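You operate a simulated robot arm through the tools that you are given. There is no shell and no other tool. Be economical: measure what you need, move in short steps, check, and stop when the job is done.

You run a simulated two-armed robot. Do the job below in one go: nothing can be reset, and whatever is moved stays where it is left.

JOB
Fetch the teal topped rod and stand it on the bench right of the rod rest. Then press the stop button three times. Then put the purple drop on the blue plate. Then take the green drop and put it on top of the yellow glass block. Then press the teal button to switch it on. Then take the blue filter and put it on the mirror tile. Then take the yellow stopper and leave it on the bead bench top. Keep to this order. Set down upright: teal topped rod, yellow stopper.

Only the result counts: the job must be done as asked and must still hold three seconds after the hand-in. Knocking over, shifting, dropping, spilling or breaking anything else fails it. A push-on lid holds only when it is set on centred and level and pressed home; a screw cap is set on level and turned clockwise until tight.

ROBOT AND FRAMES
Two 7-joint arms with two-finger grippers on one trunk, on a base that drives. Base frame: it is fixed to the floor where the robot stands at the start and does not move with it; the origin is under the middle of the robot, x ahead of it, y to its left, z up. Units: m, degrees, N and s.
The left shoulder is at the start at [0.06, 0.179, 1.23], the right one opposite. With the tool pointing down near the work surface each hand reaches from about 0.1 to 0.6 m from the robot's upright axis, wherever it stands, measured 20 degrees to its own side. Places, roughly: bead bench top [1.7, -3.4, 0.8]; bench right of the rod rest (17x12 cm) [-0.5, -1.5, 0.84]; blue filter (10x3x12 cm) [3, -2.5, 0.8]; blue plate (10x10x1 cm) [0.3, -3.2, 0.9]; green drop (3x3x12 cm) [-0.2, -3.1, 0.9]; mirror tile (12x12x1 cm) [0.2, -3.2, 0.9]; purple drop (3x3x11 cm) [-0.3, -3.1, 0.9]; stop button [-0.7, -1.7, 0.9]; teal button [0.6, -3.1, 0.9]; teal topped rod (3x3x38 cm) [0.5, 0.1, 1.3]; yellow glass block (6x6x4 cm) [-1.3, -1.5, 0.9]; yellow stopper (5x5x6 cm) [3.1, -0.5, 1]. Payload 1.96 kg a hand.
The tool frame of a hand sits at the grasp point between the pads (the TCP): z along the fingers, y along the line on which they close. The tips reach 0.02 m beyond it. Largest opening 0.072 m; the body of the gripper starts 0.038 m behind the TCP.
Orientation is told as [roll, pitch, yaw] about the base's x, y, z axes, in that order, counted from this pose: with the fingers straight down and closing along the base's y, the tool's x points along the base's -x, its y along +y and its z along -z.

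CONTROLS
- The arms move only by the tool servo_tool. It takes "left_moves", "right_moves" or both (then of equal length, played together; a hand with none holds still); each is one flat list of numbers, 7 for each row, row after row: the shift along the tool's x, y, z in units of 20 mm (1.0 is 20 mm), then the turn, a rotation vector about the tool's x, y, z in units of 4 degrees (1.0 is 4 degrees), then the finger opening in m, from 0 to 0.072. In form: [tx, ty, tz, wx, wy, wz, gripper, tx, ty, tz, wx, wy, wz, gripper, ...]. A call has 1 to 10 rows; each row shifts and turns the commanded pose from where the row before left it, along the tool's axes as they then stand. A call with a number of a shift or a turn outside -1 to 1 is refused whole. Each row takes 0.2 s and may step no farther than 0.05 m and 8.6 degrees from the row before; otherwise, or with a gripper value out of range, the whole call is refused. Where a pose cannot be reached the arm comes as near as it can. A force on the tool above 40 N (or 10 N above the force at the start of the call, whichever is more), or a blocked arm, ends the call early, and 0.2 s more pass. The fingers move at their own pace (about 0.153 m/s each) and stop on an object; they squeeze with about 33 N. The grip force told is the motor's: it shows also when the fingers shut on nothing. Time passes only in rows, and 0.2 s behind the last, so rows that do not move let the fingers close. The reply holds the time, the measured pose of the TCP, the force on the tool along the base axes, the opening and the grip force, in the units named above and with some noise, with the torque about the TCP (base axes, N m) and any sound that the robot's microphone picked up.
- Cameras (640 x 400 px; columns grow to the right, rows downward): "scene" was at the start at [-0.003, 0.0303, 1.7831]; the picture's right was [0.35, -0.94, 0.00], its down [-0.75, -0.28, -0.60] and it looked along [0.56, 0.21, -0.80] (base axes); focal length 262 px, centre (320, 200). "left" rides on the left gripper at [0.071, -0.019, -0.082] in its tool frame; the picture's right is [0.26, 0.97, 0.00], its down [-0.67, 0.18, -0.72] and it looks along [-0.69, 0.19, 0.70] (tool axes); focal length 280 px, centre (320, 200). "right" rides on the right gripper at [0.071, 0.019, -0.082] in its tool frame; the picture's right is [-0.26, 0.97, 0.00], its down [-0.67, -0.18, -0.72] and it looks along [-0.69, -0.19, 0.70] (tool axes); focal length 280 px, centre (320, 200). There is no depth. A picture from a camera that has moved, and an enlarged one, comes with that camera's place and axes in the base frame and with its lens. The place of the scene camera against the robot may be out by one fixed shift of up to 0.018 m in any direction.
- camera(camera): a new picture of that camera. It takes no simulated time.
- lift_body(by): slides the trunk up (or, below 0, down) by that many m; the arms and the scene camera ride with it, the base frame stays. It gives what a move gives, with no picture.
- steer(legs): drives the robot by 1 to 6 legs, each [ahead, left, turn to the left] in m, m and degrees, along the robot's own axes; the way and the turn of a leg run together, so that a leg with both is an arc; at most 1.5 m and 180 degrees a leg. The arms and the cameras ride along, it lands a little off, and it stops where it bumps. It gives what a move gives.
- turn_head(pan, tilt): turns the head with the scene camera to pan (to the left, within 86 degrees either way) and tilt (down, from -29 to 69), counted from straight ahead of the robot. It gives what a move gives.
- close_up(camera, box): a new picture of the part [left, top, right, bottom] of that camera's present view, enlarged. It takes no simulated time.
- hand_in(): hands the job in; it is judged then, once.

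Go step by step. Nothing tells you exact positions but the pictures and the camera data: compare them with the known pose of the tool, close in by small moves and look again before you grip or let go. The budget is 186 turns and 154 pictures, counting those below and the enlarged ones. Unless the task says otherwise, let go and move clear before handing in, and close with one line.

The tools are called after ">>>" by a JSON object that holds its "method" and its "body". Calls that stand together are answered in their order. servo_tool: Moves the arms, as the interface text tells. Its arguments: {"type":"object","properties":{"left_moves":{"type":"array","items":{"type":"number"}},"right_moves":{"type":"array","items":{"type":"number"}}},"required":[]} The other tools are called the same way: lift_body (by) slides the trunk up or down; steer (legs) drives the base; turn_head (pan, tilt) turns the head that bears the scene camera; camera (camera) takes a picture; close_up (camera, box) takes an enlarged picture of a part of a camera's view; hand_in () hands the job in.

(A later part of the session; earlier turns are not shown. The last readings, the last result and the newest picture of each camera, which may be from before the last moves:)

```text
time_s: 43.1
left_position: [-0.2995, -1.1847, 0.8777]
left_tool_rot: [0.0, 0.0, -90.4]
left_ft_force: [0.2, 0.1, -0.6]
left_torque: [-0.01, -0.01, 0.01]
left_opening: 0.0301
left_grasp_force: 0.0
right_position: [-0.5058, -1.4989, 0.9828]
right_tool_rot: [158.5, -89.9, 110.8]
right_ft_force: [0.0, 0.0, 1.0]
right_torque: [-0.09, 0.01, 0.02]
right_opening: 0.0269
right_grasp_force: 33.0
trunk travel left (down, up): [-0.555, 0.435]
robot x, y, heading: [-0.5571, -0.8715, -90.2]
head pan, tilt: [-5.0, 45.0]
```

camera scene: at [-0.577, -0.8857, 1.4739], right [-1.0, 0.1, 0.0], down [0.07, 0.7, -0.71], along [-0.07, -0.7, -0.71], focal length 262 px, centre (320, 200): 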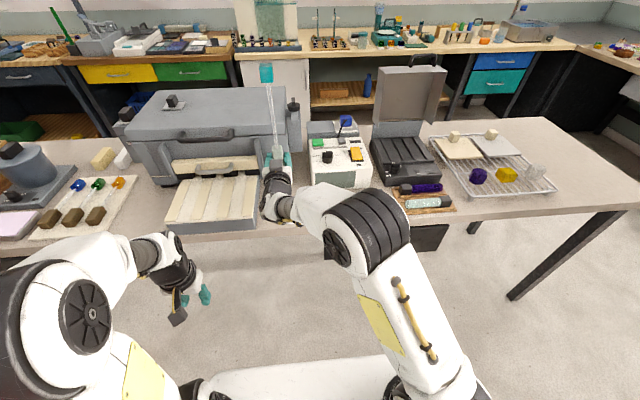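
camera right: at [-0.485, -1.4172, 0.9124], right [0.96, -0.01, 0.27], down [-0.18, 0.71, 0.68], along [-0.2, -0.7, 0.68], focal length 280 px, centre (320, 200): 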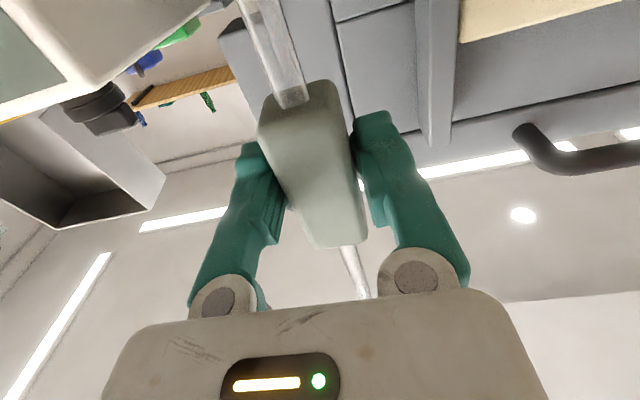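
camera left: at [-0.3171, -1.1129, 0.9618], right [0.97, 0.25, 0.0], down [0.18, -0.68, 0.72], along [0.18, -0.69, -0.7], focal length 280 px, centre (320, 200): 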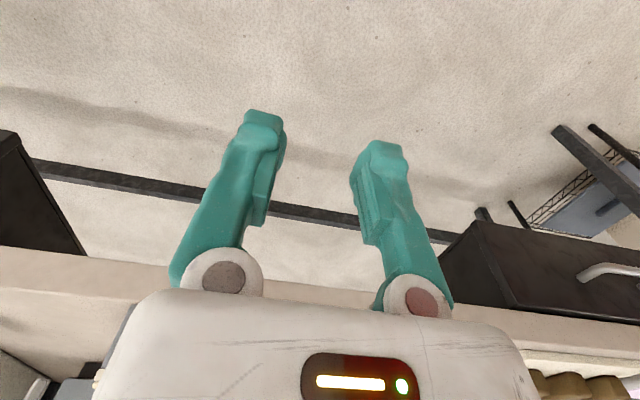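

Light contact and level. I press 0.5 mm more and open gently.

>>> {"method": "servo_tool", "body": {"right_moves": [0.02, 0, 0, 0, 0, 0, 0, 0, 0, 0, 0, 0, 0, 0.028, 0, 0, 0, 0, 0, 0, 0.031, 0, 0, 0, 0, 0, 0, 0.036, 0, 0, 0, 0, 0, 0, 0.045, 0, 0, 0, 0, 0, 0, 0.055]}}

>>> {"method": "camera", "body": {"camera": "right"}}

>>> {"method": "close_up", "body": {"camera": "scene", "box": [200, 40, 360, 250]}}

```text
time_s: 44.5
left_position: [-0.3003, -1.1852, 0.8785]
left_tool_rot: [0.1, 0.0, -90.4]
left_ft_force: [0.1, 0.8, -0.1]
left_torque: [0.0, 0.03, -0.04]
left_opening: 0.0299
left_grasp_force: 0.0
right_position: [-0.5056, -1.4988, 0.9805]
right_tool_rot: [143.8, -90.1, 125.5]
right_ft_force: [-0.2, -0.3, 0.3]
right_torque: [-0.01, 0.02, 0.0]
right_opening: 0.0547
right_grasp_force: 0.1
trunk travel left (down, up): [-0.555, 0.435]
robot x, y, heading: [-0.5581, -0.8678, -90.3]
head pan, tilt: [-5.0, 45.0]
```

```text
123 pictures are left
camera right: at [-0.4852, -1.4183, 0.9105], right [0.96, -0.01, 0.26], down [-0.18, 0.72, 0.67], along [-0.2, -0.7, 0.69], focal length 280 px, centre (320, 200)
```

right: 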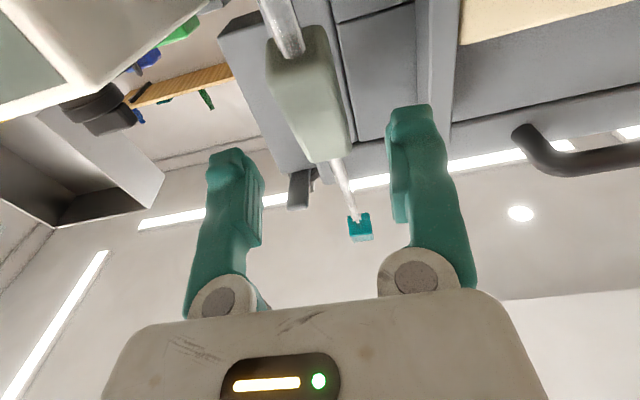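

```text
1.90 times, centred on (280, 145) of scene
camera zoom: at [-0.5769, -0.8857, 1.4739], right [-1.0, 0.09, 0.0], down [0.07, 0.7, -0.71], along [-0.07, -0.7, -0.71], focal length 499 px, centre (396, 305)
```

zoom: 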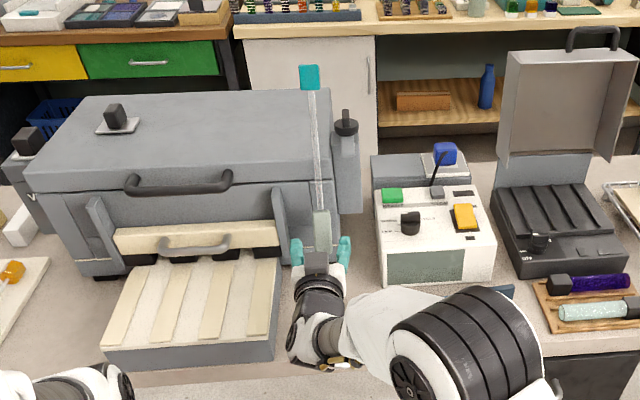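

The rod tipped forward after release and seems to lean at ~20° against the kiln front. I'll let no motion happen for a moment and look again.

>>> {"method": "servo_tool", "body": {"right_moves": [0, 0, 0, 0, 0, 0, 0.055]}}

>>> {"method": "camera", "body": {"camera": "right"}}

>>> {"method": "close_up", "body": {"camera": "scene", "box": [230, 50, 330, 210]}}

```text
time_s: 44.9
left_position: [-0.2989, -1.1847, 0.8778]
left_tool_rot: [0.0, 0.1, -90.3]
left_ft_force: [-0.1, 0.6, -0.3]
left_torque: [0.02, -0.02, 0.0]
left_opening: 0.03
left_grasp_force: 0.0
right_position: [-0.5059, -1.499, 0.9824]
right_tool_rot: [145.0, -90.0, 124.3]
right_ft_force: [0.6, 0.3, -0.1]
right_torque: [0.0, 0.03, -0.02]
right_opening: 0.0549
right_grasp_force: 0.0
trunk travel left (down, up): [-0.555, 0.435]
robot x, y, heading: [-0.5576, -0.8696, -90.2]
head pan, tilt: [-5.0, 45.0]
```

```text
121 pictures are left
camera right: at [-0.4852, -1.4183, 0.9105], right [0.96, -0.01, 0.26], down [-0.18, 0.72, 0.67], along [-0.2, -0.7, 0.69], focal length 280 px, centre (320, 200)
```

right: 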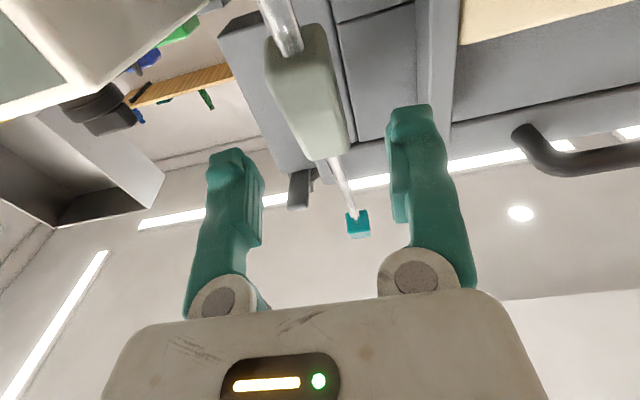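

```text
2.50 times, centred on (280, 130) of scene
camera zoom: at [-0.5769, -0.8857, 1.4739], right [-1.0, 0.09, 0.0], down [0.07, 0.7, -0.71], along [-0.07, -0.7, -0.71], focal length 655 px, centre (420, 375)
```

zoom: 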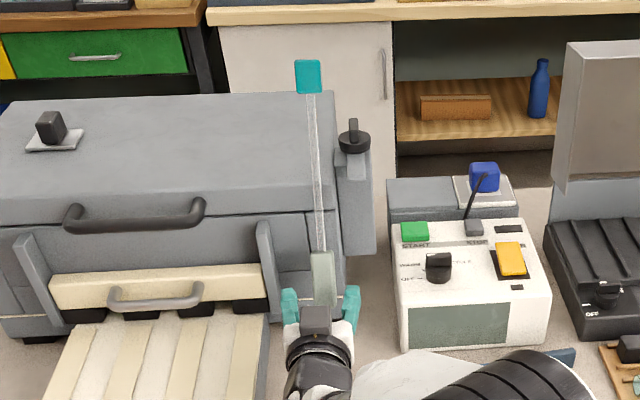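

It rests stably, leaning about 22° on the kiln. I pitch the hand down 22° so it's square to the rod, move onto the block and regrip.

>>> {"method": "servo_tool", "body": {"right_moves": [0, 0, 0, 0, 0.92, 0, 0.06, 0, 0, 0, 0, 0.92, 0, 0.06, 0, 0, 0, 0, 0.92, 0, 0.06, 0, 0, 0, 0, 0.92, 0, 0.06, 0, 0, 0, 0, 0.92, 0, 0.06, 0, 0, 0, 0, 0.92, 0, 0.06]}}

>>> {"method": "camera", "body": {"camera": "right"}}

```text
time_s: 46.3
left_position: [-0.2995, -1.1846, 0.8787]
left_tool_rot: [0.0, 0.0, -90.3]
left_ft_force: [0.1, -0.1, -0.2]
left_torque: [0.01, 0.0, -0.02]
left_opening: 0.0301
left_grasp_force: 0.0
right_position: [-0.5054, -1.4988, 0.9816]
right_tool_rot: [0.1, -68.0, -90.7]
right_ft_force: [-0.4, 0.3, 0.8]
right_torque: [0.0, 0.0, 0.02]
right_opening: 0.0602
right_grasp_force: 0.1
trunk travel left (down, up): [-0.555, 0.435]
robot x, y, heading: [-0.5541, -0.8719, -90.4]
head pan, tilt: [-5.0, 45.0]
```

```text
119 pictures are left
camera right: at [-0.4844, -1.3978, 0.9471], right [0.96, -0.11, 0.24], down [-0.18, 0.41, 0.89], along [-0.2, -0.91, 0.38], focal length 280 px, centre (320, 200)
```

right: 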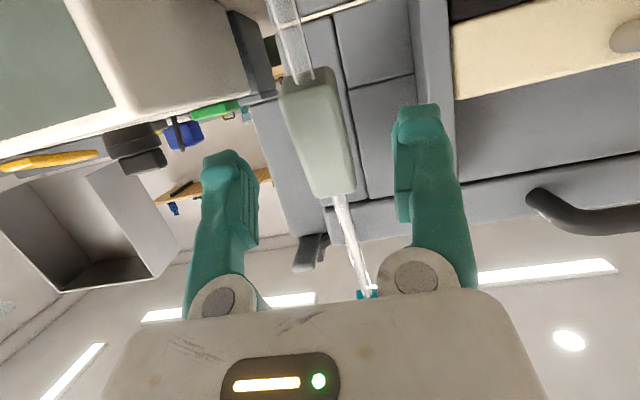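

>>> {"method": "servo_tool", "body": {"right_moves": [-0.12, 0, 0.66, 0, 0, 0, 0.06, -0.12, 0, 0.66, 0, 0, 0, 0.06, -0.12, 0, 0.66, 0, 0, 0, 0.06, -0.12, 0, 0.55, 0, 0, 0, 0.06]}}

>>> {"method": "camera", "body": {"camera": "right"}}

```text
time_s: 47.3
left_position: [-0.2998, -1.1852, 0.8776]
left_tool_rot: [0.0, 0.0, -90.4]
left_ft_force: [0.7, -0.6, -0.4]
left_torque: [0.0, -0.01, 0.03]
left_opening: 0.0301
left_grasp_force: 0.0
right_position: [-0.5051, -1.5501, 0.9719]
right_tool_rot: [0.2, -67.9, -90.7]
right_ft_force: [0.7, 0.1, -0.2]
right_torque: [0.0, 0.05, -0.02]
right_opening: 0.06
right_grasp_force: 0.0
trunk travel left (down, up): [-0.555, 0.435]
robot x, y, heading: [-0.5577, -0.866, -90.5]
head pan, tilt: [-5.0, 45.0]
```

```text
118 pictures are left
camera right: at [-0.485, -1.449, 0.9373], right [0.96, -0.11, 0.24], down [-0.18, 0.41, 0.89], along [-0.2, -0.9, 0.38], focal length 280 px, centre (320, 200)
```

right: 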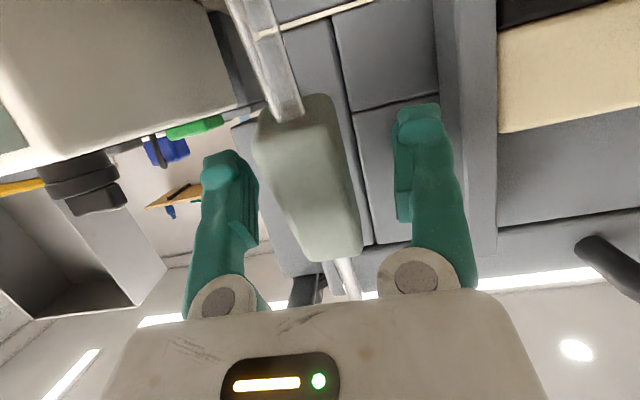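

>>> {"method": "servo_tool", "body": {"right_moves": [0, -0.3, 0, 0, 0, 0, 0.06, 0, 0, 0, 0, 0, 0, 0.04, 0, 0, 0, 0, 0, 0, 0.02, 0, 0, 0, 0, 0, 0, 0, 0, 0, 0, 0, 0, 0, 0]}}

>>> {"method": "camera", "body": {"camera": "right"}}

```text
time_s: 48.5
left_position: [-0.2993, -1.1856, 0.8778]
left_tool_rot: [0.0, 0.1, -90.3]
left_ft_force: [-0.4, 1.2, 0.4]
left_torque: [0.01, -0.02, 0.03]
left_opening: 0.03
left_grasp_force: 0.0
right_position: [-0.5117, -1.5494, 0.971]
right_tool_rot: [0.0, -67.8, -90.6]
right_ft_force: [1.1, -0.9, -0.6]
right_torque: [0.08, -0.14, -0.04]
right_opening: 0.0271
right_grasp_force: 33.1
trunk travel left (down, up): [-0.555, 0.435]
robot x, y, heading: [-0.5556, -0.8704, -90.4]
head pan, tilt: [-5.0, 45.0]
```

```text
117 pictures are left
camera right: at [-0.4912, -1.4484, 0.9368], right [0.96, -0.11, 0.24], down [-0.18, 0.41, 0.89], along [-0.2, -0.9, 0.38], focal length 280 px, centre (320, 200)
```

right: 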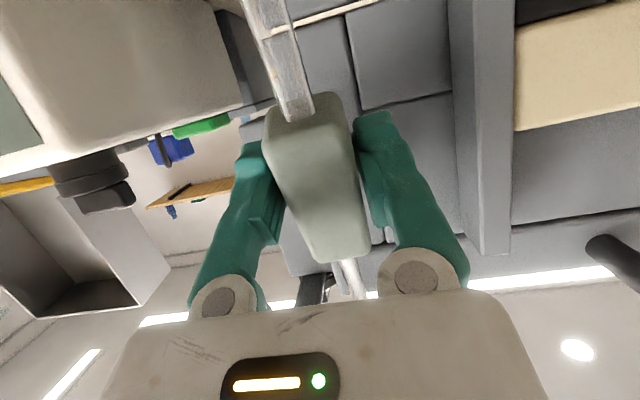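

Gripped. I pull back and up, then rotate to vertical.

>>> {"method": "servo_tool", "body": {"right_moves": [-0.28, 0, -0.65, 0, 0, 0, 0, -0.28, 0, -0.65, 0, 0, 0, 0, -0.28, 0, -0.65, 0, 0, 0, 0, -0.28, 0, -0.65, 0, 0, 0, 0, -0.28, 0, -0.65, 0, 0, 0, 0]}}

>>> {"method": "servo_tool", "body": {"right_moves": [0, 0, 0, 0, -0.92, 0, 0, 0, 0, 0, 0, -0.92, 0, 0, 0, 0, 0, 0, -0.92, 0, 0, 0, 0, 0, 0, -0.92, 0, 0, 0, 0, 0, 0, -0.92, 0, 0, 0, 0, 0, 0, -0.92, 0, 0]}}

>>> {"method": "close_up", "body": {"camera": "scene", "box": [200, 40, 360, 250]}}

>>> {"method": "camera", "body": {"camera": "right"}}

```text
time_s: 49.7
left_position: [-0.2985, -1.1838, 0.879]
left_tool_rot: [0.0, 0.0, -90.5]
left_ft_force: [-0.1, -0.7, 0.3]
left_torque: [-0.02, 0.0, 0.01]
left_opening: 0.0299
left_grasp_force: 0.1
right_position: [-0.5108, -1.4996, 1.0226]
right_tool_rot: [0.1, -68.0, -90.7]
right_ft_force: [0.2, 0.3, -1.4]
right_torque: [0.05, 0.0, 0.02]
right_opening: 0.0269
right_grasp_force: 32.9
trunk travel left (down, up): [-0.555, 0.435]
robot x, y, heading: [-0.5589, -0.8657, -90.5]
head pan, tilt: [-5.0, 45.0]
```

```text
time_s: 51.1
left_position: [-0.2996, -1.1852, 0.8784]
left_tool_rot: [-0.1, 0.0, -90.4]
left_ft_force: [0.7, -0.7, 0.1]
left_torque: [0.03, -0.02, 0.0]
left_opening: 0.0297
left_grasp_force: 0.1
right_position: [-0.5122, -1.5005, 1.0225]
right_tool_rot: [149.1, -89.9, 120.3]
right_ft_force: [0.4, -0.1, -0.9]
right_torque: [0.02, 0.0, -0.02]
right_opening: 0.0271
right_grasp_force: 32.4
trunk travel left (down, up): [-0.555, 0.435]
robot x, y, heading: [-0.5608, -0.8713, -90.4]
head pan, tilt: [-5.0, 45.0]
```

```text
1.90 times, centred on (280, 145) of scene
camera zoom: at [-0.5769, -0.886, 1.4739], right [-1.0, 0.09, 0.0], down [0.07, 0.7, -0.71], along [-0.07, -0.7, -0.71], focal length 499 px, centre (396, 305)
```

zoom: 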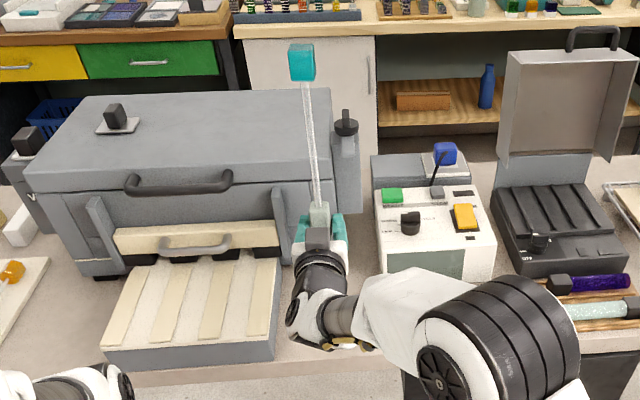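

```text
115 pictures are left
camera right: at [-0.491, -1.4196, 0.9513], right [0.96, -0.01, 0.26], down [-0.18, 0.72, 0.67], along [-0.2, -0.7, 0.69], focal length 280 px, centre (320, 200)
```

right: 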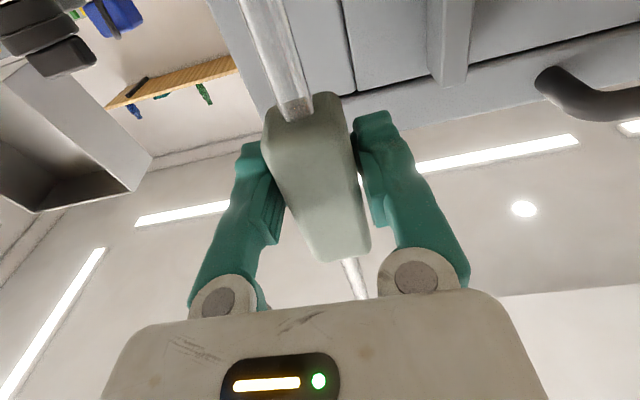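

Regripped and upright. I'll bring the left hand's camera round to view the rod from the side so I can judge its fore-aft lean before releasing.

>>> {"method": "servo_tool", "body": {"left_moves": [-1, 0, -0.95, 0, 0, 0, 0.03, -1, 0, -0.95, 0, 0, 0, 0.03, -1, 0, -0.95, 0, 0, 0, 0.03, -1, 0, -0.95, 0, 0, 0, 0.03, -1, 0, -0.95, 0, 0, 0, 0.03, -1, 0, -0.95, 0, 0, 0, 0.03, -1, 0, -0.95, 0, 0, 0, 0.03, -1, 0, -0.95, 0, 0, 0, 0.03, -0.8, 0, -0.95, 0, 0, 0, 0.03]}}

>>> {"method": "servo_tool", "body": {"left_moves": [0, 0, 0, 0, 0, 1, 0.0, 0, 0, 0, 0, 0, 1, 0.0, 0, 0, 0, 0, 0, 1, 0.0, 0, 0, 0, 0, 0, 1, 0.0, 0, 0, 0, 0, 0, 1, 0.0, 0, 0, 0, 0, 0, 1, 0.0, 0, 0, 0, 0, 0, 1, 0.0, 0, 0, 0, 0, 0, 1, 0.0, 0, 0, 0, 0, 0, 1, 0.0]}}

>>> {"method": "servo_tool", "body": {"left_moves": [0, 0, 0, 0, 0, 1, 0.0, 0, 0, 0, 0, 0, 1, 0.0, 0, 0, 0, 0, 0, 1, 0.0, 0, 0, 0, 0, 0, 1, 0.0, 0, 0, 0, 0, 0, 1, 0.0, 0, 0, 0, 0, 0, 1, 0.0, 0, 0, 0, 0, 0, 1, 0.0, 0, 0, 0, 0, 0, 1, 0.0]}}

>>> {"method": "servo_tool", "body": {"left_moves": [0, 0, 0, 0, -1, 0, 0.0, 0, 0, 0, 0, -1, 0, 0.0, 0, 0, 0, 0, -1, 0, 0.0, 0, 0, 0, 0, -1, 0, 0.0, 0, 0, 0, 0, -1, 0, 0.0, 0, 0, 0, 0, -1, 0, 0.0, 0, 0, 0, 0, -1, 0, 0.0, 0, 0, 0, 0, -1, 0, 0.0, 0, 0, 0, 0, -1, 0, 0.0, 0, 0, 0, 0, -1, 0, 0.0]}}

>>> {"method": "camera", "body": {"camera": "left"}}

```text
time_s: 53.1
left_position: [-0.3038, -1.2875, 0.9304]
left_tool_rot: [0.1, -0.2, -90.5]
left_ft_force: [-0.4, -0.6, 0.3]
left_torque: [0.01, -0.01, -0.03]
left_opening: 0.03
left_grasp_force: 0.1
left hand out of reach, approached as far as the arm can: row 4, 5, 6, 7, 8, 9
right_position: [-0.5107, -1.5011, 1.022]
right_tool_rot: [127.3, -90.0, 142.1]
right_ft_force: [0.1, 1.0, -0.9]
right_torque: [0.01, -0.01, -0.03]
right_opening: 0.0272
right_grasp_force: 33.5
trunk travel left (down, up): [-0.555, 0.435]
robot x, y, heading: [-0.559, -0.8724, -90.3]
head pan, tilt: [-5.0, 45.0]
```

```text
time_s: 55.1
left_position: [-0.3047, -1.2884, 0.9286]
left_tool_rot: [0.0, -0.1, -126.5]
left_ft_force: [1.5, 0.6, -0.7]
left_torque: [-0.04, -0.03, 0.02]
left_opening: 0.0
left_grasp_force: 29.6
right_position: [-0.5125, -1.4993, 1.0217]
right_tool_rot: [129.7, -90.0, 139.8]
right_ft_force: [-0.1, 0.1, -1.8]
right_torque: [-0.01, -0.01, -0.01]
right_opening: 0.027
right_grasp_force: 32.7
trunk travel left (down, up): [-0.555, 0.435]
robot x, y, heading: [-0.5575, -0.869, -89.9]
head pan, tilt: [-5.0, 45.0]
```

```text
time_s: 56.9
left_position: [-0.3049, -1.2878, 0.9294]
left_tool_rot: [0.2, -0.1, -158.5]
left_ft_force: [0.4, -0.6, -0.2]
left_torque: [0.03, -0.01, -0.01]
left_opening: 0.0
left_grasp_force: 30.0
right_position: [-0.5124, -1.5004, 1.0221]
right_tool_rot: [128.8, -90.0, 140.6]
right_ft_force: [-0.4, 0.8, -1.5]
right_torque: [0.01, 0.0, -0.03]
right_opening: 0.0271
right_grasp_force: 32.5
trunk travel left (down, up): [-0.555, 0.435]
robot x, y, heading: [-0.5573, -0.867, -90.2]
head pan, tilt: [-5.0, 45.0]
```

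```text
time_s: 59.1
left_position: [-0.3038, -1.2875, 0.9297]
left_tool_rot: [0.1, -40.0, -158.5]
left_ft_force: [0.2, 0.1, 0.5]
left_torque: [-0.01, -0.01, 0.0]
left_opening: 0.0
left_grasp_force: 29.5
right_position: [-0.5104, -1.4999, 1.0216]
right_tool_rot: [-170.2, -90.0, 79.6]
right_ft_force: [-0.2, -0.1, -2.1]
right_torque: [-0.01, 0.01, -0.04]
right_opening: 0.0272
right_grasp_force: 33.3
trunk travel left (down, up): [-0.555, 0.435]
robot x, y, heading: [-0.5536, -0.865, -90.3]
head pan, tilt: [-5.0, 45.0]
```

```text
114 pictures are left
camera left: at [-0.2108, -1.2311, 0.9478], right [0.54, -0.82, -0.17], down [0.02, -0.19, 0.98], along [-0.84, -0.53, -0.09], focal length 280 px, centre (320, 200)
```

left: 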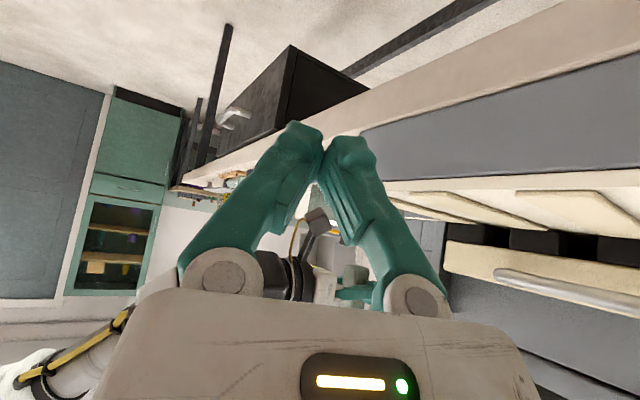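

My own fingers block the view; I pitch the left hand up further and open it.

>>> {"method": "servo_tool", "body": {"left_moves": [0, 0, 0, 0, -1, 0, 0.072, 0, 0, 0, 0, -1, 0, 0.072, 0, 0, 0, 0, -1, 0, 0.072, 0, 0, 0, 0, -1, 0, 0.072, 0, 0, 0, 0, -1, 0, 0.072, 0, 0, 0, 0, -1, 0, 0.072, 0, 0, 0, 0, -1, 0, 0.072]}}

>>> {"method": "camera", "body": {"camera": "left"}}

```text
time_s: 60.7
left_position: [-0.3041, -1.2881, 0.9293]
left_tool_rot: [-0.1, -68.1, -158.4]
left_ft_force: [0.0, -0.1, -0.5]
left_torque: [0.03, -0.01, 0.0]
left_opening: 0.072
left_grasp_force: 0.0
right_position: [-0.5113, -1.4991, 1.0222]
right_tool_rot: [-167.9, -90.1, 77.3]
right_ft_force: [-0.2, -0.2, -1.2]
right_torque: [0.01, -0.01, -0.03]
right_opening: 0.0268
right_grasp_force: 32.8
trunk travel left (down, up): [-0.555, 0.435]
robot x, y, heading: [-0.5606, -0.8713, -90.4]
head pan, tilt: [-5.0, 45.0]
```

```text
113 pictures are left
camera left: at [-0.2148, -1.2327, 0.8953], right [0.45, -0.86, -0.24], down [0.45, -0.02, 0.89], along [-0.77, -0.51, 0.38], focal length 280 px, centre (320, 200)
```

left: 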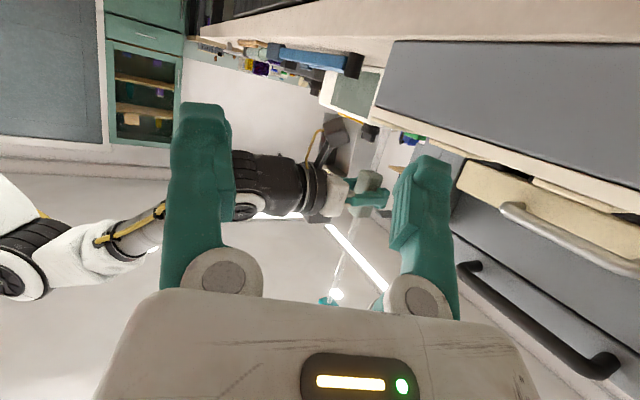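

>>> {"method": "close_up", "body": {"camera": "left", "box": [290, 100, 430, 310]}}

>>> {"method": "close_up", "body": {"camera": "left", "box": [340, 100, 420, 200]}}

```text
1.90 times, centred on (360, 205) of left
camera zoom: at [-0.2148, -1.2327, 0.8953], right [0.45, -0.86, -0.24], down [0.45, -0.02, 0.89], along [-0.77, -0.51, 0.38], focal length 534 px, centre (244, 190)
```

zoom: 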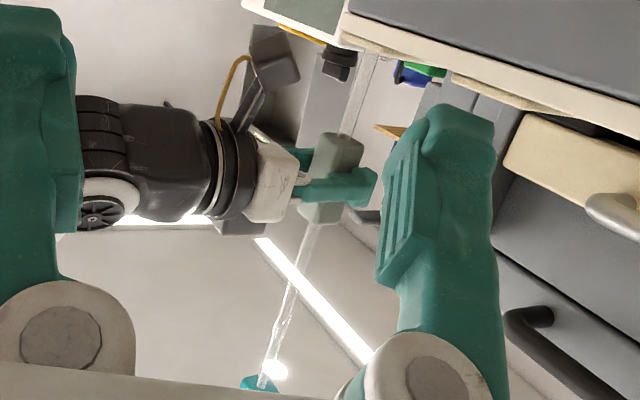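

```text
4.00 times, centred on (380, 150) of left
camera zoom: at [-0.2148, -1.2327, 0.8953], right [0.45, -0.86, -0.24], down [0.45, -0.02, 0.89], along [-0.77, -0.51, 0.38], focal length 1122 px, centre (80, 400)
```

zoom: 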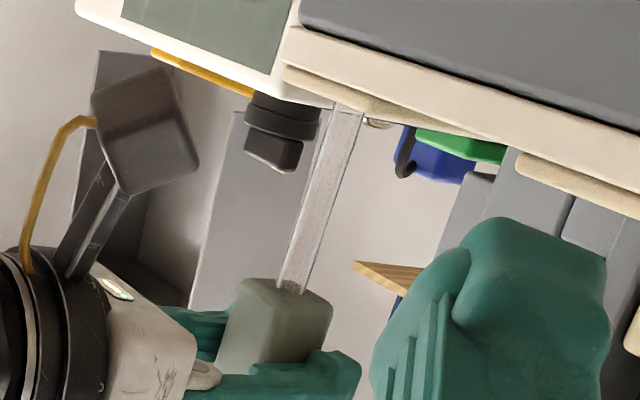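

>>> {"method": "close_up", "body": {"camera": "scene", "box": [260, 60, 300, 90]}}

>>> {"method": "close_up", "body": {"camera": "scene", "box": [260, 130, 300, 160]}}

>>> {"method": "close_up", "body": {"camera": "left", "box": [310, 270, 350, 310]}}

>>> {"method": "close_up", "body": {"camera": "left", "box": [350, 125, 390, 175]}}

```text
13.33 times, centred on (280, 75) of scene
camera zoom: at [-0.5763, -0.8858, 1.4739], right [-1.0, 0.09, 0.0], down [0.07, 0.7, -0.71], along [-0.07, -0.7, -0.71], focal length 3492 px, centre (853, 1867)
```

zoom: 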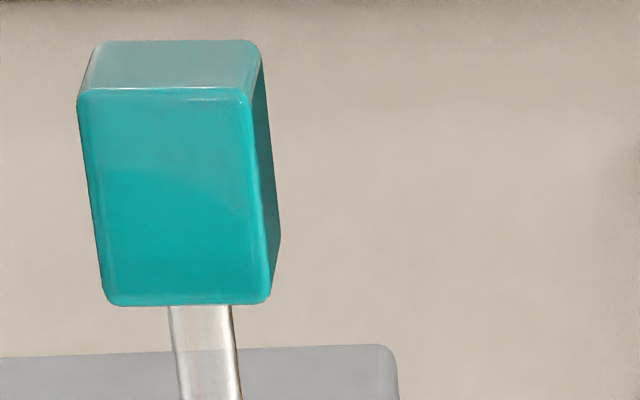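

```text
13.33 times, centred on (280, 145) of scene
camera zoom: at [-0.5763, -0.8858, 1.4739], right [-1.0, 0.09, 0.0], down [0.07, 0.7, -0.71], along [-0.07, -0.7, -0.71], focal length 3492 px, centre (853, 933)
```

zoom: 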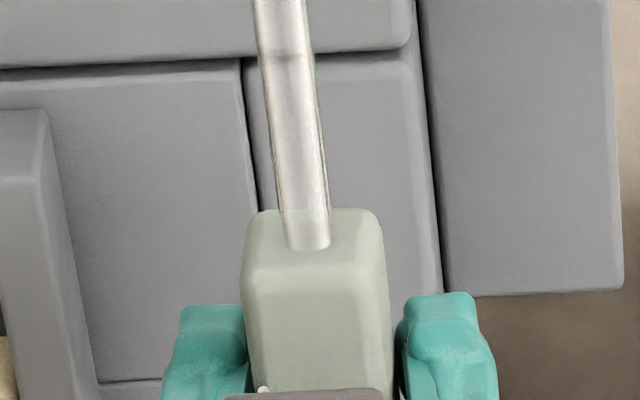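

```text
10.00 times, centred on (330, 290) of left
camera zoom: at [-0.2148, -1.2327, 0.8953], right [0.45, -0.86, -0.24], down [0.45, -0.02, 0.89], along [-0.77, -0.51, 0.38], focal length 2804 px, centre (220, -700)
```

zoom: 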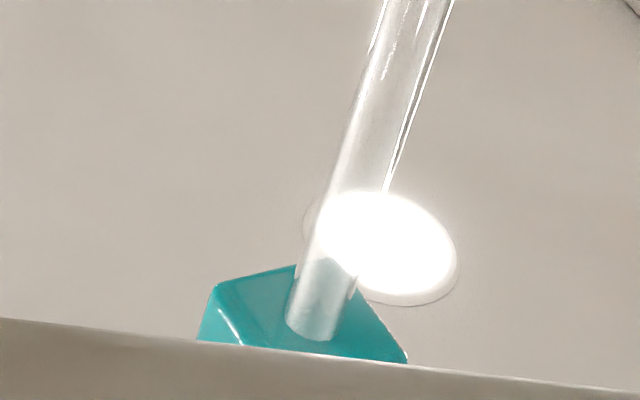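

```text
8.00 times, centred on (370, 150) of left
camera zoom: at [-0.2148, -1.2327, 0.8953], right [0.45, -0.86, -0.24], down [0.45, -0.02, 0.89], along [-0.77, -0.51, 0.38], focal length 2243 px, centre (-80, 600)
```

zoom: 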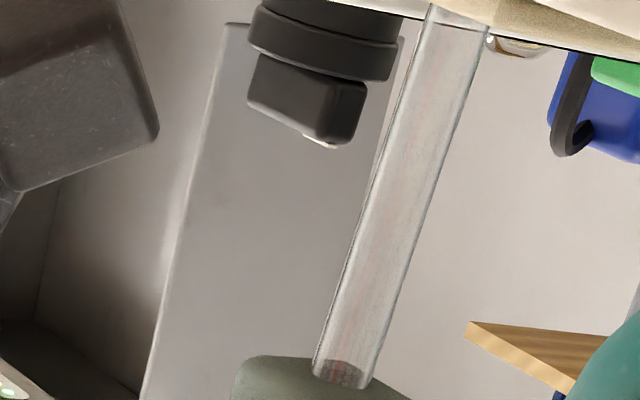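

Rod appears within ~1° of vertical. Let me raise it 6 cm to see the tip's shape.

>>> {"method": "servo_tool", "body": {"right_moves": [-0.8, 0, 0, 0, 0, 0, 0, -0.8, 0, 0, 0, 0, 0, 0, -0.8, 0, 0, 0, 0, 0, 0, -0.8, 0, 0, 0, 0, 0, 0]}}

>>> {"method": "close_up", "body": {"camera": "left", "box": [340, 90, 400, 150]}}

```text
time_s: 61.7
left_position: [-0.3063, -1.289, 0.9276]
left_tool_rot: [0.0, -68.0, -158.5]
left_ft_force: [-0.3, 0.4, -0.4]
left_torque: [0.01, -0.02, -0.01]
left_opening: 0.0718
left_grasp_force: 0.0
right_position: [-0.5114, -1.499, 1.085]
right_tool_rot: [128.0, -90.0, 141.3]
right_ft_force: [-0.4, -0.3, -0.9]
right_torque: [-0.01, 0.0, -0.01]
right_opening: 0.0269
right_grasp_force: 33.3
trunk travel left (down, up): [-0.555, 0.435]
robot x, y, heading: [-0.5555, -0.8702, -90.5]
head pan, tilt: [-5.0, 45.0]
```

```text
6.67 times, centred on (370, 120) of left
camera zoom: at [-0.2153, -1.2326, 0.8954], right [0.45, -0.86, -0.24], down [0.45, -0.02, 0.89], along [-0.77, -0.51, 0.38], focal length 1869 px, centre (-13, 733)
```

zoom: 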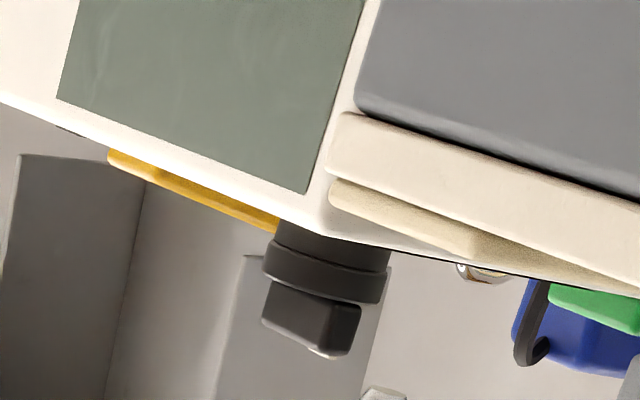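

>>> {"method": "close_up", "body": {"camera": "left", "box": [345, 130, 385, 170]}}

```text
10.00 times, centred on (365, 150) of left
camera zoom: at [-0.2153, -1.2326, 0.8954], right [0.45, -0.86, -0.24], down [0.45, -0.02, 0.89], along [-0.77, -0.51, 0.38], focal length 2804 px, centre (-130, 700)
```

zoom: 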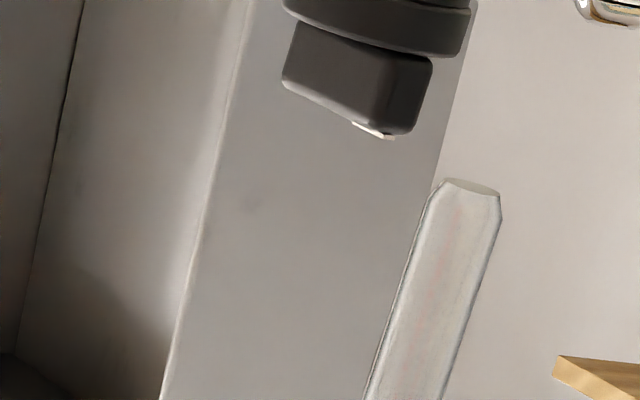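

The tip is flat with a small chamfer, so it can stand if truly vertical. I apply a small tilt correction and lower toward contact.

>>> {"method": "servo_tool", "body": {"right_moves": [0.95, 0, 0, 0, -0.15, -0.075, 0, 0.95, 0, 0, 0, 0, 0, 0, 0.95, 0, 0, 0, 0, 0, 0, 0.95, 0, 0, 0, 0, 0, 0, 0.85, 0, 0, 0, 0, 0, 0, 0, 0, 0, 0, 0, 0, 0]}}

>>> {"method": "servo_tool", "body": {"right_moves": [0.1, 0, 0, 0, 0, 0, 0, 0.1, 0, 0, 0, 0, 0, 0, 0.05, 0, 0, 0, 0, 0, 0, 0, 0, 0, 0, 0, 0, 0]}}

```text
time_s: 63.1
left_position: [-0.3053, -1.2887, 0.9286]
left_tool_rot: [-0.1, -67.9, -158.5]
left_ft_force: [-1.0, -0.6, 0.1]
left_torque: [0.01, -0.01, 0.01]
left_opening: 0.0718
left_grasp_force: 0.0
right_position: [-0.5121, -1.4984, 0.9913]
right_tool_rot: [-156.6, -89.4, 66.0]
right_ft_force: [0.9, 0.7, -1.4]
right_torque: [-0.02, -0.02, 0.0]
right_opening: 0.027
right_grasp_force: 33.2
trunk travel left (down, up): [-0.555, 0.435]
robot x, y, heading: [-0.558, -0.8673, -90.2]
head pan, tilt: [-5.0, 45.0]
```

```text
time_s: 64.1
left_position: [-0.3048, -1.2896, 0.9279]
left_tool_rot: [0.0, -68.1, -158.4]
left_ft_force: [0.7, 0.4, 0.0]
left_torque: [-0.01, 0.03, 0.03]
left_opening: 0.0719
left_grasp_force: 0.1
right_position: [-0.5112, -1.4993, 0.9887]
right_tool_rot: [-155.5, -89.2, 64.9]
right_ft_force: [-0.2, 0.1, -1.4]
right_torque: [0.02, 0.03, 0.0]
right_opening: 0.0267
right_grasp_force: 33.3
trunk travel left (down, up): [-0.555, 0.435]
robot x, y, heading: [-0.559, -0.8668, -90.3]
head pan, tilt: [-5.0, 45.0]
```

>>> {"method": "servo_tool", "body": {"right_moves": [0.1, 0, 0, 0, 0, 0, 0, 0.05, 0, 0, 0, 0, 0, 0, 0, 0, 0, 0, 0, 0, 0]}}

>>> {"method": "servo_tool", "body": {"right_moves": [0.05, 0, 0, 0, 0, 0, 0, 0, 0, 0, 0, 0, 0, 0]}}

>>> {"method": "servo_tool", "body": {"right_moves": [0.05, 0, 0, 0, 0, 0, 0, 0, 0, 0, 0, 0, 0, 0]}}

```text
time_s: 64.9
left_position: [-0.3053, -1.2883, 0.9278]
left_tool_rot: [0.0, -68.0, -158.5]
left_ft_force: [-0.6, 0.4, -0.2]
left_torque: [-0.01, -0.01, 0.02]
left_opening: 0.0719
left_grasp_force: 0.1
right_position: [-0.5133, -1.5012, 0.9856]
right_tool_rot: [-155.9, -89.3, 65.1]
right_ft_force: [-0.3, 0.1, -2.3]
right_torque: [0.0, 0.03, -0.01]
right_opening: 0.0267
right_grasp_force: 33.3
trunk travel left (down, up): [-0.555, 0.435]
robot x, y, heading: [-0.5587, -0.8727, -90.3]
head pan, tilt: [-5.0, 45.0]
```

```text
time_s: 65.5
left_position: [-0.3042, -1.2898, 0.929]
left_tool_rot: [0.1, -68.1, -158.4]
left_ft_force: [-0.1, 0.2, -0.6]
left_torque: [-0.02, 0.0, 0.0]
left_opening: 0.0721
left_grasp_force: 0.2
right_position: [-0.5129, -1.5, 0.9838]
right_tool_rot: [-155.6, -89.3, 65.0]
right_ft_force: [-0.5, -0.1, -0.7]
right_torque: [0.02, -0.01, -0.01]
right_opening: 0.0271
right_grasp_force: 33.1
trunk travel left (down, up): [-0.555, 0.435]
robot x, y, heading: [-0.562, -0.8666, -90.7]
head pan, tilt: [-5.0, 45.0]
```

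```text
time_s: 66.1
left_position: [-0.3045, -1.2879, 0.9293]
left_tool_rot: [0.0, -67.9, -158.4]
left_ft_force: [0.3, -0.8, 0.7]
left_torque: [-0.02, 0.01, 0.02]
left_opening: 0.0722
left_grasp_force: 0.1
right_position: [-0.5123, -1.4994, 0.9836]
right_tool_rot: [-154.9, -89.3, 64.3]
right_ft_force: [0.7, 0.0, -2.1]
right_torque: [0.0, -0.03, 0.02]
right_opening: 0.0267
right_grasp_force: 32.9
trunk travel left (down, up): [-0.555, 0.435]
robot x, y, heading: [-0.559, -0.8679, -90.3]
head pan, tilt: [-5.0, 45.0]
```

>>> {"method": "servo_tool", "body": {"right_moves": [0.05, 0, 0, 0, 0, 0, 0, 0, 0, 0, 0, 0, 0, 0]}}

>>> {"method": "servo_tool", "body": {"right_moves": [0.05, 0, 0, 0, 0, 0, 0, 0, 0, 0, 0, 0, 0, 0]}}

>>> {"method": "servo_tool", "body": {"right_moves": [0.05, 0, 0, 0, 0, 0, 0, 0, 0, 0, 0, 0, 0, 0]}}

```text
time_s: 66.7
left_position: [-0.3052, -1.2885, 0.9283]
left_tool_rot: [0.0, -68.0, -158.4]
left_ft_force: [-0.1, -0.5, 0.3]
left_torque: [0.0, -0.03, 0.04]
left_opening: 0.072
left_grasp_force: 0.0
right_position: [-0.5119, -1.5, 0.9824]
right_tool_rot: [-155.2, -89.2, 64.6]
right_ft_force: [0.3, 0.3, -1.0]
right_torque: [-0.02, -0.02, -0.01]
right_opening: 0.0266
right_grasp_force: 33.0
trunk travel left (down, up): [-0.555, 0.435]
robot x, y, heading: [-0.5589, -0.8697, -90.4]
head pan, tilt: [-5.0, 45.0]
```

```text
time_s: 67.3
left_position: [-0.3046, -1.2875, 0.928]
left_tool_rot: [0.0, -68.0, -158.5]
left_ft_force: [0.0, 0.1, 0.5]
left_torque: [-0.02, 0.02, -0.01]
left_opening: 0.072
left_grasp_force: 0.1
right_position: [-0.5123, -1.4993, 0.9824]
right_tool_rot: [-155.5, -89.4, 64.9]
right_ft_force: [0.7, -0.4, -1.9]
right_torque: [-0.04, 0.04, 0.02]
right_opening: 0.0264
right_grasp_force: 32.8
trunk travel left (down, up): [-0.555, 0.435]
robot x, y, heading: [-0.5568, -0.8704, -90.3]
head pan, tilt: [-5.0, 45.0]
```

```text
time_s: 67.9
left_position: [-0.3051, -1.2883, 0.9287]
left_tool_rot: [-0.1, -68.0, -158.5]
left_ft_force: [-0.5, 0.2, -0.2]
left_torque: [0.0, -0.04, -0.02]
left_opening: 0.0719
left_grasp_force: 0.1
right_position: [-0.513, -1.5004, 0.9801]
right_tool_rot: [-155.3, -89.4, 64.7]
right_ft_force: [-0.2, -0.2, -1.0]
right_torque: [-0.01, 0.0, 0.02]
right_opening: 0.0272
right_grasp_force: 32.8
trunk travel left (down, up): [-0.555, 0.435]
robot x, y, heading: [-0.5583, -0.8688, -90.3]
head pan, tilt: [-5.0, 45.0]
```

>>> {"method": "servo_tool", "body": {"right_moves": [0.05, 0, 0, 0, 0, 0, 0, 0, 0, 0, 0, 0, 0, 0]}}

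>>> {"method": "servo_tool", "body": {"right_moves": [0.05, 0, 0, 0, 0, 0, 0, 0, 0, 0, 0, 0, 0, 0]}}

```text
time_s: 68.5
left_position: [-0.3055, -1.288, 0.9279]
left_tool_rot: [0.1, -68.1, -158.4]
left_ft_force: [0.6, -0.3, -0.2]
left_torque: [0.01, 0.01, 0.03]
left_opening: 0.072
left_grasp_force: 0.1
right_position: [-0.5125, -1.5002, 0.9791]
right_tool_rot: [-159.5, -89.2, 69.0]
right_ft_force: [-0.6, 0.1, 2.3]
right_torque: [-0.05, 0.0, -0.03]
right_opening: 0.0269
right_grasp_force: 33.5
trunk travel left (down, up): [-0.555, 0.435]
robot x, y, heading: [-0.5587, -0.8717, -90.3]
head pan, tilt: [-5.0, 45.0]
```

```text
time_s: 69.1
left_position: [-0.3045, -1.2889, 0.9289]
left_tool_rot: [0.1, -68.0, -158.7]
left_ft_force: [0.0, 0.0, -0.3]
left_torque: [0.0, 0.01, -0.01]
left_opening: 0.0721
left_grasp_force: 0.0
right_position: [-0.5124, -1.4998, 0.9792]
right_tool_rot: [-164.1, -89.1, 73.6]
right_ft_force: [0.1, -2.6, 12.3]
right_torque: [-0.34, -0.03, 0.02]
right_opening: 0.0268
right_grasp_force: 33.5
trunk travel left (down, up): [-0.555, 0.435]
robot x, y, heading: [-0.5563, -0.8667, -90.5]
head pan, tilt: [-5.0, 45.0]
```

Contact at ~0.979. I ease up 1 mm, then do a brief open–close test to let the rod settle while staying ready to catch it.

>>> {"method": "servo_tool", "body": {"right_moves": [-0.05, 0, 0, 0, 0, 0, 0, 0, 0, 0, 0, 0, 0, 0]}}

>>> {"method": "close_up", "body": {"camera": "left", "box": [310, 140, 410, 310]}}

>>> {"method": "servo_tool", "body": {"right_moves": [0, 0, 0, 0, 0, 0, 0.032, 0, 0, 0, 0, 0, 0, 0]}}

>>> {"method": "close_up", "body": {"camera": "left", "box": [310, 140, 410, 310]}}

```text
time_s: 69.7
left_position: [-0.305, -1.2885, 0.9292]
left_tool_rot: [0.2, -68.0, -158.6]
left_ft_force: [-0.1, -0.3, -0.8]
left_torque: [0.0, 0.02, 0.02]
left_opening: 0.072
left_grasp_force: 0.1
right_position: [-0.5127, -1.5, 0.9797]
right_tool_rot: [-160.1, -89.2, 69.7]
right_ft_force: [-0.7, -4.6, 12.3]
right_torque: [-0.5, -0.04, 0.02]
right_opening: 0.027
right_grasp_force: 33.1
trunk travel left (down, up): [-0.555, 0.435]
robot x, y, heading: [-0.5565, -0.869, -90.4]
head pan, tilt: [-5.0, 45.0]
```

```text
2.35 times, centred on (360, 225) of left
camera zoom: at [-0.2154, -1.232, 0.8958], right [0.45, -0.86, -0.24], down [0.45, -0.02, 0.89], along [-0.77, -0.51, 0.38], focal length 660 px, centre (226, 141)
```

zoom: 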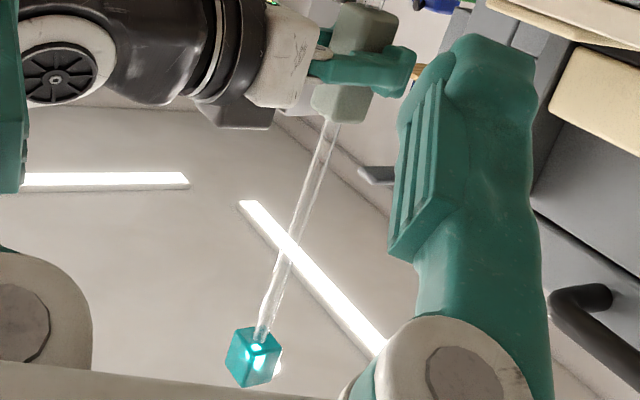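

```text
time_s: 70.3
left_position: [-0.3048, -1.2885, 0.9288]
left_tool_rot: [0.0, -68.0, -158.4]
left_ft_force: [-0.7, -0.2, 0.0]
left_torque: [-0.01, 0.01, 0.0]
left_opening: 0.072
left_grasp_force: 0.1
right_position: [-0.5129, -1.5013, 0.9782]
right_tool_rot: [-150.4, -89.4, 59.8]
right_ft_force: [0.4, -0.8, 0.0]
right_torque: [0.0, 0.0, 0.02]
right_opening: 0.0269
right_grasp_force: 33.0
trunk travel left (down, up): [-0.555, 0.435]
robot x, y, heading: [-0.5603, -0.8653, -90.2]
head pan, tilt: [-5.0, 45.0]
```

```text
2.35 times, centred on (360, 225) of left
camera zoom: at [-0.2153, -1.2327, 0.8953], right [0.45, -0.86, -0.24], down [0.45, -0.02, 0.89], along [-0.77, -0.51, 0.38], focal length 660 px, centre (226, 141)
```

zoom: 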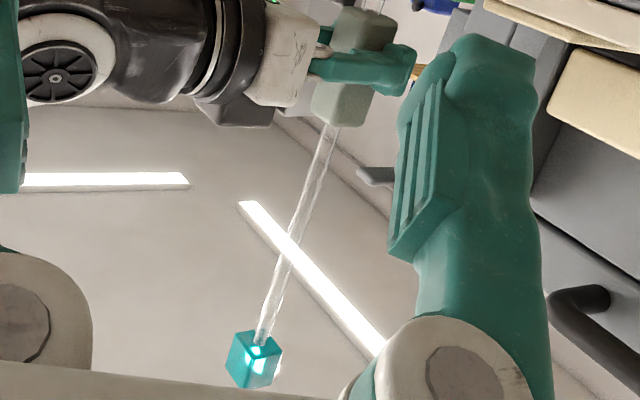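

The rod barely moved. Longer test: open for 0.4 s, then close.

>>> {"method": "servo_tool", "body": {"right_moves": [0, 0, 0, 0, 0, 0, 0.032, 0, 0, 0, 0, 0, 0, 0.032, 0, 0, 0, 0, 0, 0, 0]}}

>>> {"method": "close_up", "body": {"camera": "left", "box": [310, 140, 410, 310]}}

```text
time_s: 71.1
left_position: [-0.3054, -1.2885, 0.9289]
left_tool_rot: [0.0, -68.0, -158.5]
left_ft_force: [0.6, -0.2, 0.6]
left_torque: [-0.01, 0.0, -0.02]
left_opening: 0.0721
left_grasp_force: 0.0
right_position: [-0.5123, -1.5002, 0.9785]
right_tool_rot: [-156.8, -89.3, 66.1]
right_ft_force: [0.3, -1.1, 0.1]
right_torque: [-0.11, -0.07, 0.0]
right_opening: 0.0268
right_grasp_force: 32.9
trunk travel left (down, up): [-0.555, 0.435]
robot x, y, heading: [-0.5584, -0.8703, -90.1]
head pan, tilt: [-5.0, 45.0]
```

```text
2.35 times, centred on (360, 225) of left
camera zoom: at [-0.2153, -1.2327, 0.8954], right [0.45, -0.86, -0.24], down [0.45, -0.02, 0.89], along [-0.77, -0.51, 0.38], focal length 660 px, centre (226, 141)
```

zoom: 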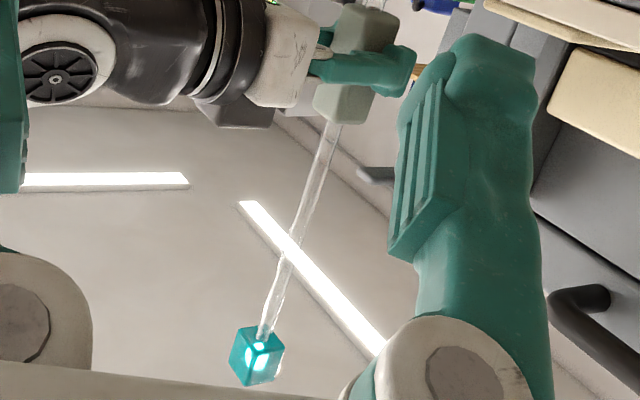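

>>> {"method": "servo_tool", "body": {"right_moves": [0, 0, 0, 0, 0, 0, 0.032, 0, 0, 0, 0, 0, 0, 0.032, 0, 0, 0, 0, 0, 0, 0.032, 0, 0, 0, 0, 0, 0, 0]}}

>>> {"method": "close_up", "body": {"camera": "left", "box": [310, 140, 410, 310]}}

```text
time_s: 72.1
left_position: [-0.3058, -1.2886, 0.9291]
left_tool_rot: [0.0, -68.0, -158.5]
left_ft_force: [-1.2, 0.2, 0.7]
left_torque: [-0.01, -0.01, 0.02]
left_opening: 0.0719
left_grasp_force: 0.1
right_position: [-0.512, -1.4999, 0.9792]
right_tool_rot: [-156.2, -89.3, 65.5]
right_ft_force: [-0.2, 0.3, 1.0]
right_torque: [-0.07, -0.05, 0.01]
right_opening: 0.0267
right_grasp_force: 33.1
trunk travel left (down, up): [-0.555, 0.435]
robot x, y, heading: [-0.5558, -0.8733, -90.4]
head pan, tilt: [-5.0, 45.0]
```

```text
2.35 times, centred on (360, 225) of left
camera zoom: at [-0.2153, -1.2326, 0.8954], right [0.45, -0.86, -0.24], down [0.45, -0.02, 0.89], along [-0.77, -0.51, 0.38], focal length 660 px, centre (226, 141)
```

zoom: 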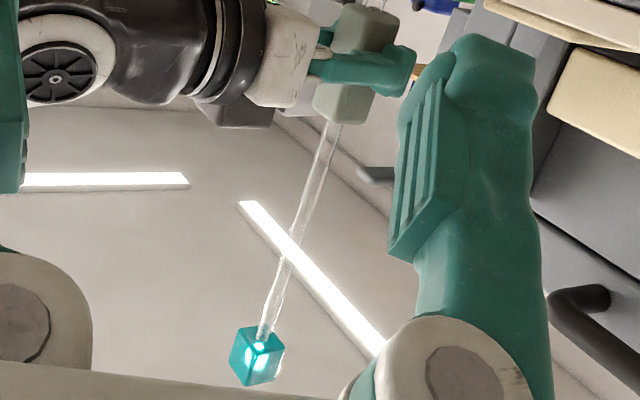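

It stands unchanged. Now I open fully with the hand still, wait, and check.

>>> {"method": "servo_tool", "body": {"right_moves": [0, 0, 0, 0, 0, 0, 0.03, 0, 0, 0, 0, 0, 0, 0.034, 0, 0, 0, 0, 0, 0, 0.04, 0, 0, 0, 0, 0, 0, 0.046, 0, 0, 0, 0, 0, 0, 0.052, 0, 0, 0, 0, 0, 0, 0.06]}}

>>> {"method": "close_up", "body": {"camera": "left", "box": [310, 140, 410, 310]}}

>>> {"method": "camera", "body": {"camera": "right"}}

```text
time_s: 73.5
left_position: [-0.3046, -1.2882, 0.9289]
left_tool_rot: [0.0, -68.0, -158.4]
left_ft_force: [0.7, 0.0, 1.6]
left_torque: [0.02, -0.02, -0.01]
left_opening: 0.072
left_grasp_force: 0.0
right_position: [-0.5119, -1.5002, 0.9786]
right_tool_rot: [-155.8, -89.3, 65.0]
right_ft_force: [-0.1, 0.0, 0.2]
right_torque: [0.02, 0.0, -0.02]
right_opening: 0.0596
right_grasp_force: 0.1
trunk travel left (down, up): [-0.555, 0.435]
robot x, y, heading: [-0.5562, -0.8658, -90.5]
head pan, tilt: [-5.0, 45.0]
```

```text
2.35 times, centred on (360, 225) of left
camera zoom: at [-0.2153, -1.2326, 0.8954], right [0.45, -0.86, -0.24], down [0.45, -0.02, 0.89], along [-0.77, -0.51, 0.38], focal length 660 px, centre (226, 141)
```

zoom: 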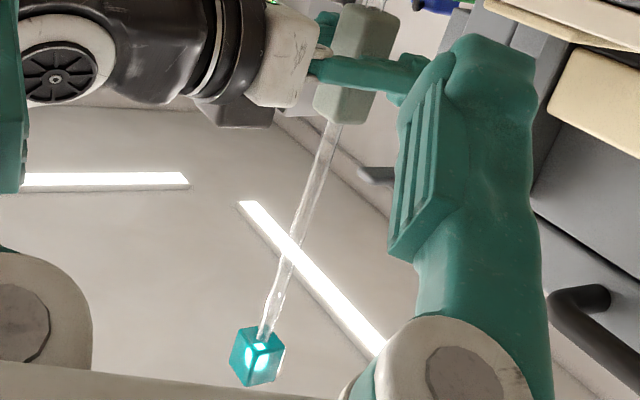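

```text
99 pictures are left
camera right: at [-0.4922, -1.4205, 0.9073], right [0.97, -0.01, 0.26], down [-0.17, 0.72, 0.67], along [-0.19, -0.69, 0.7], focal length 280 px, centre (320, 200)
```

right: 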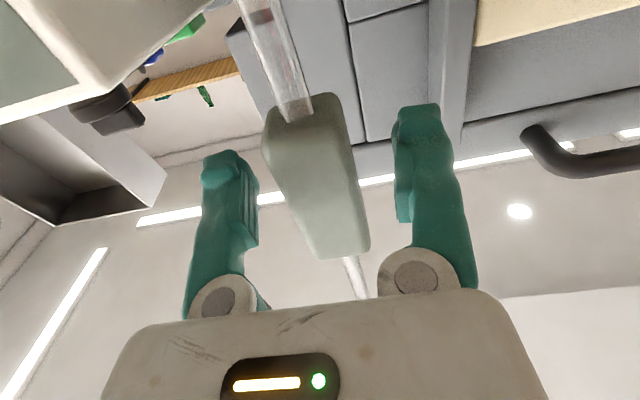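

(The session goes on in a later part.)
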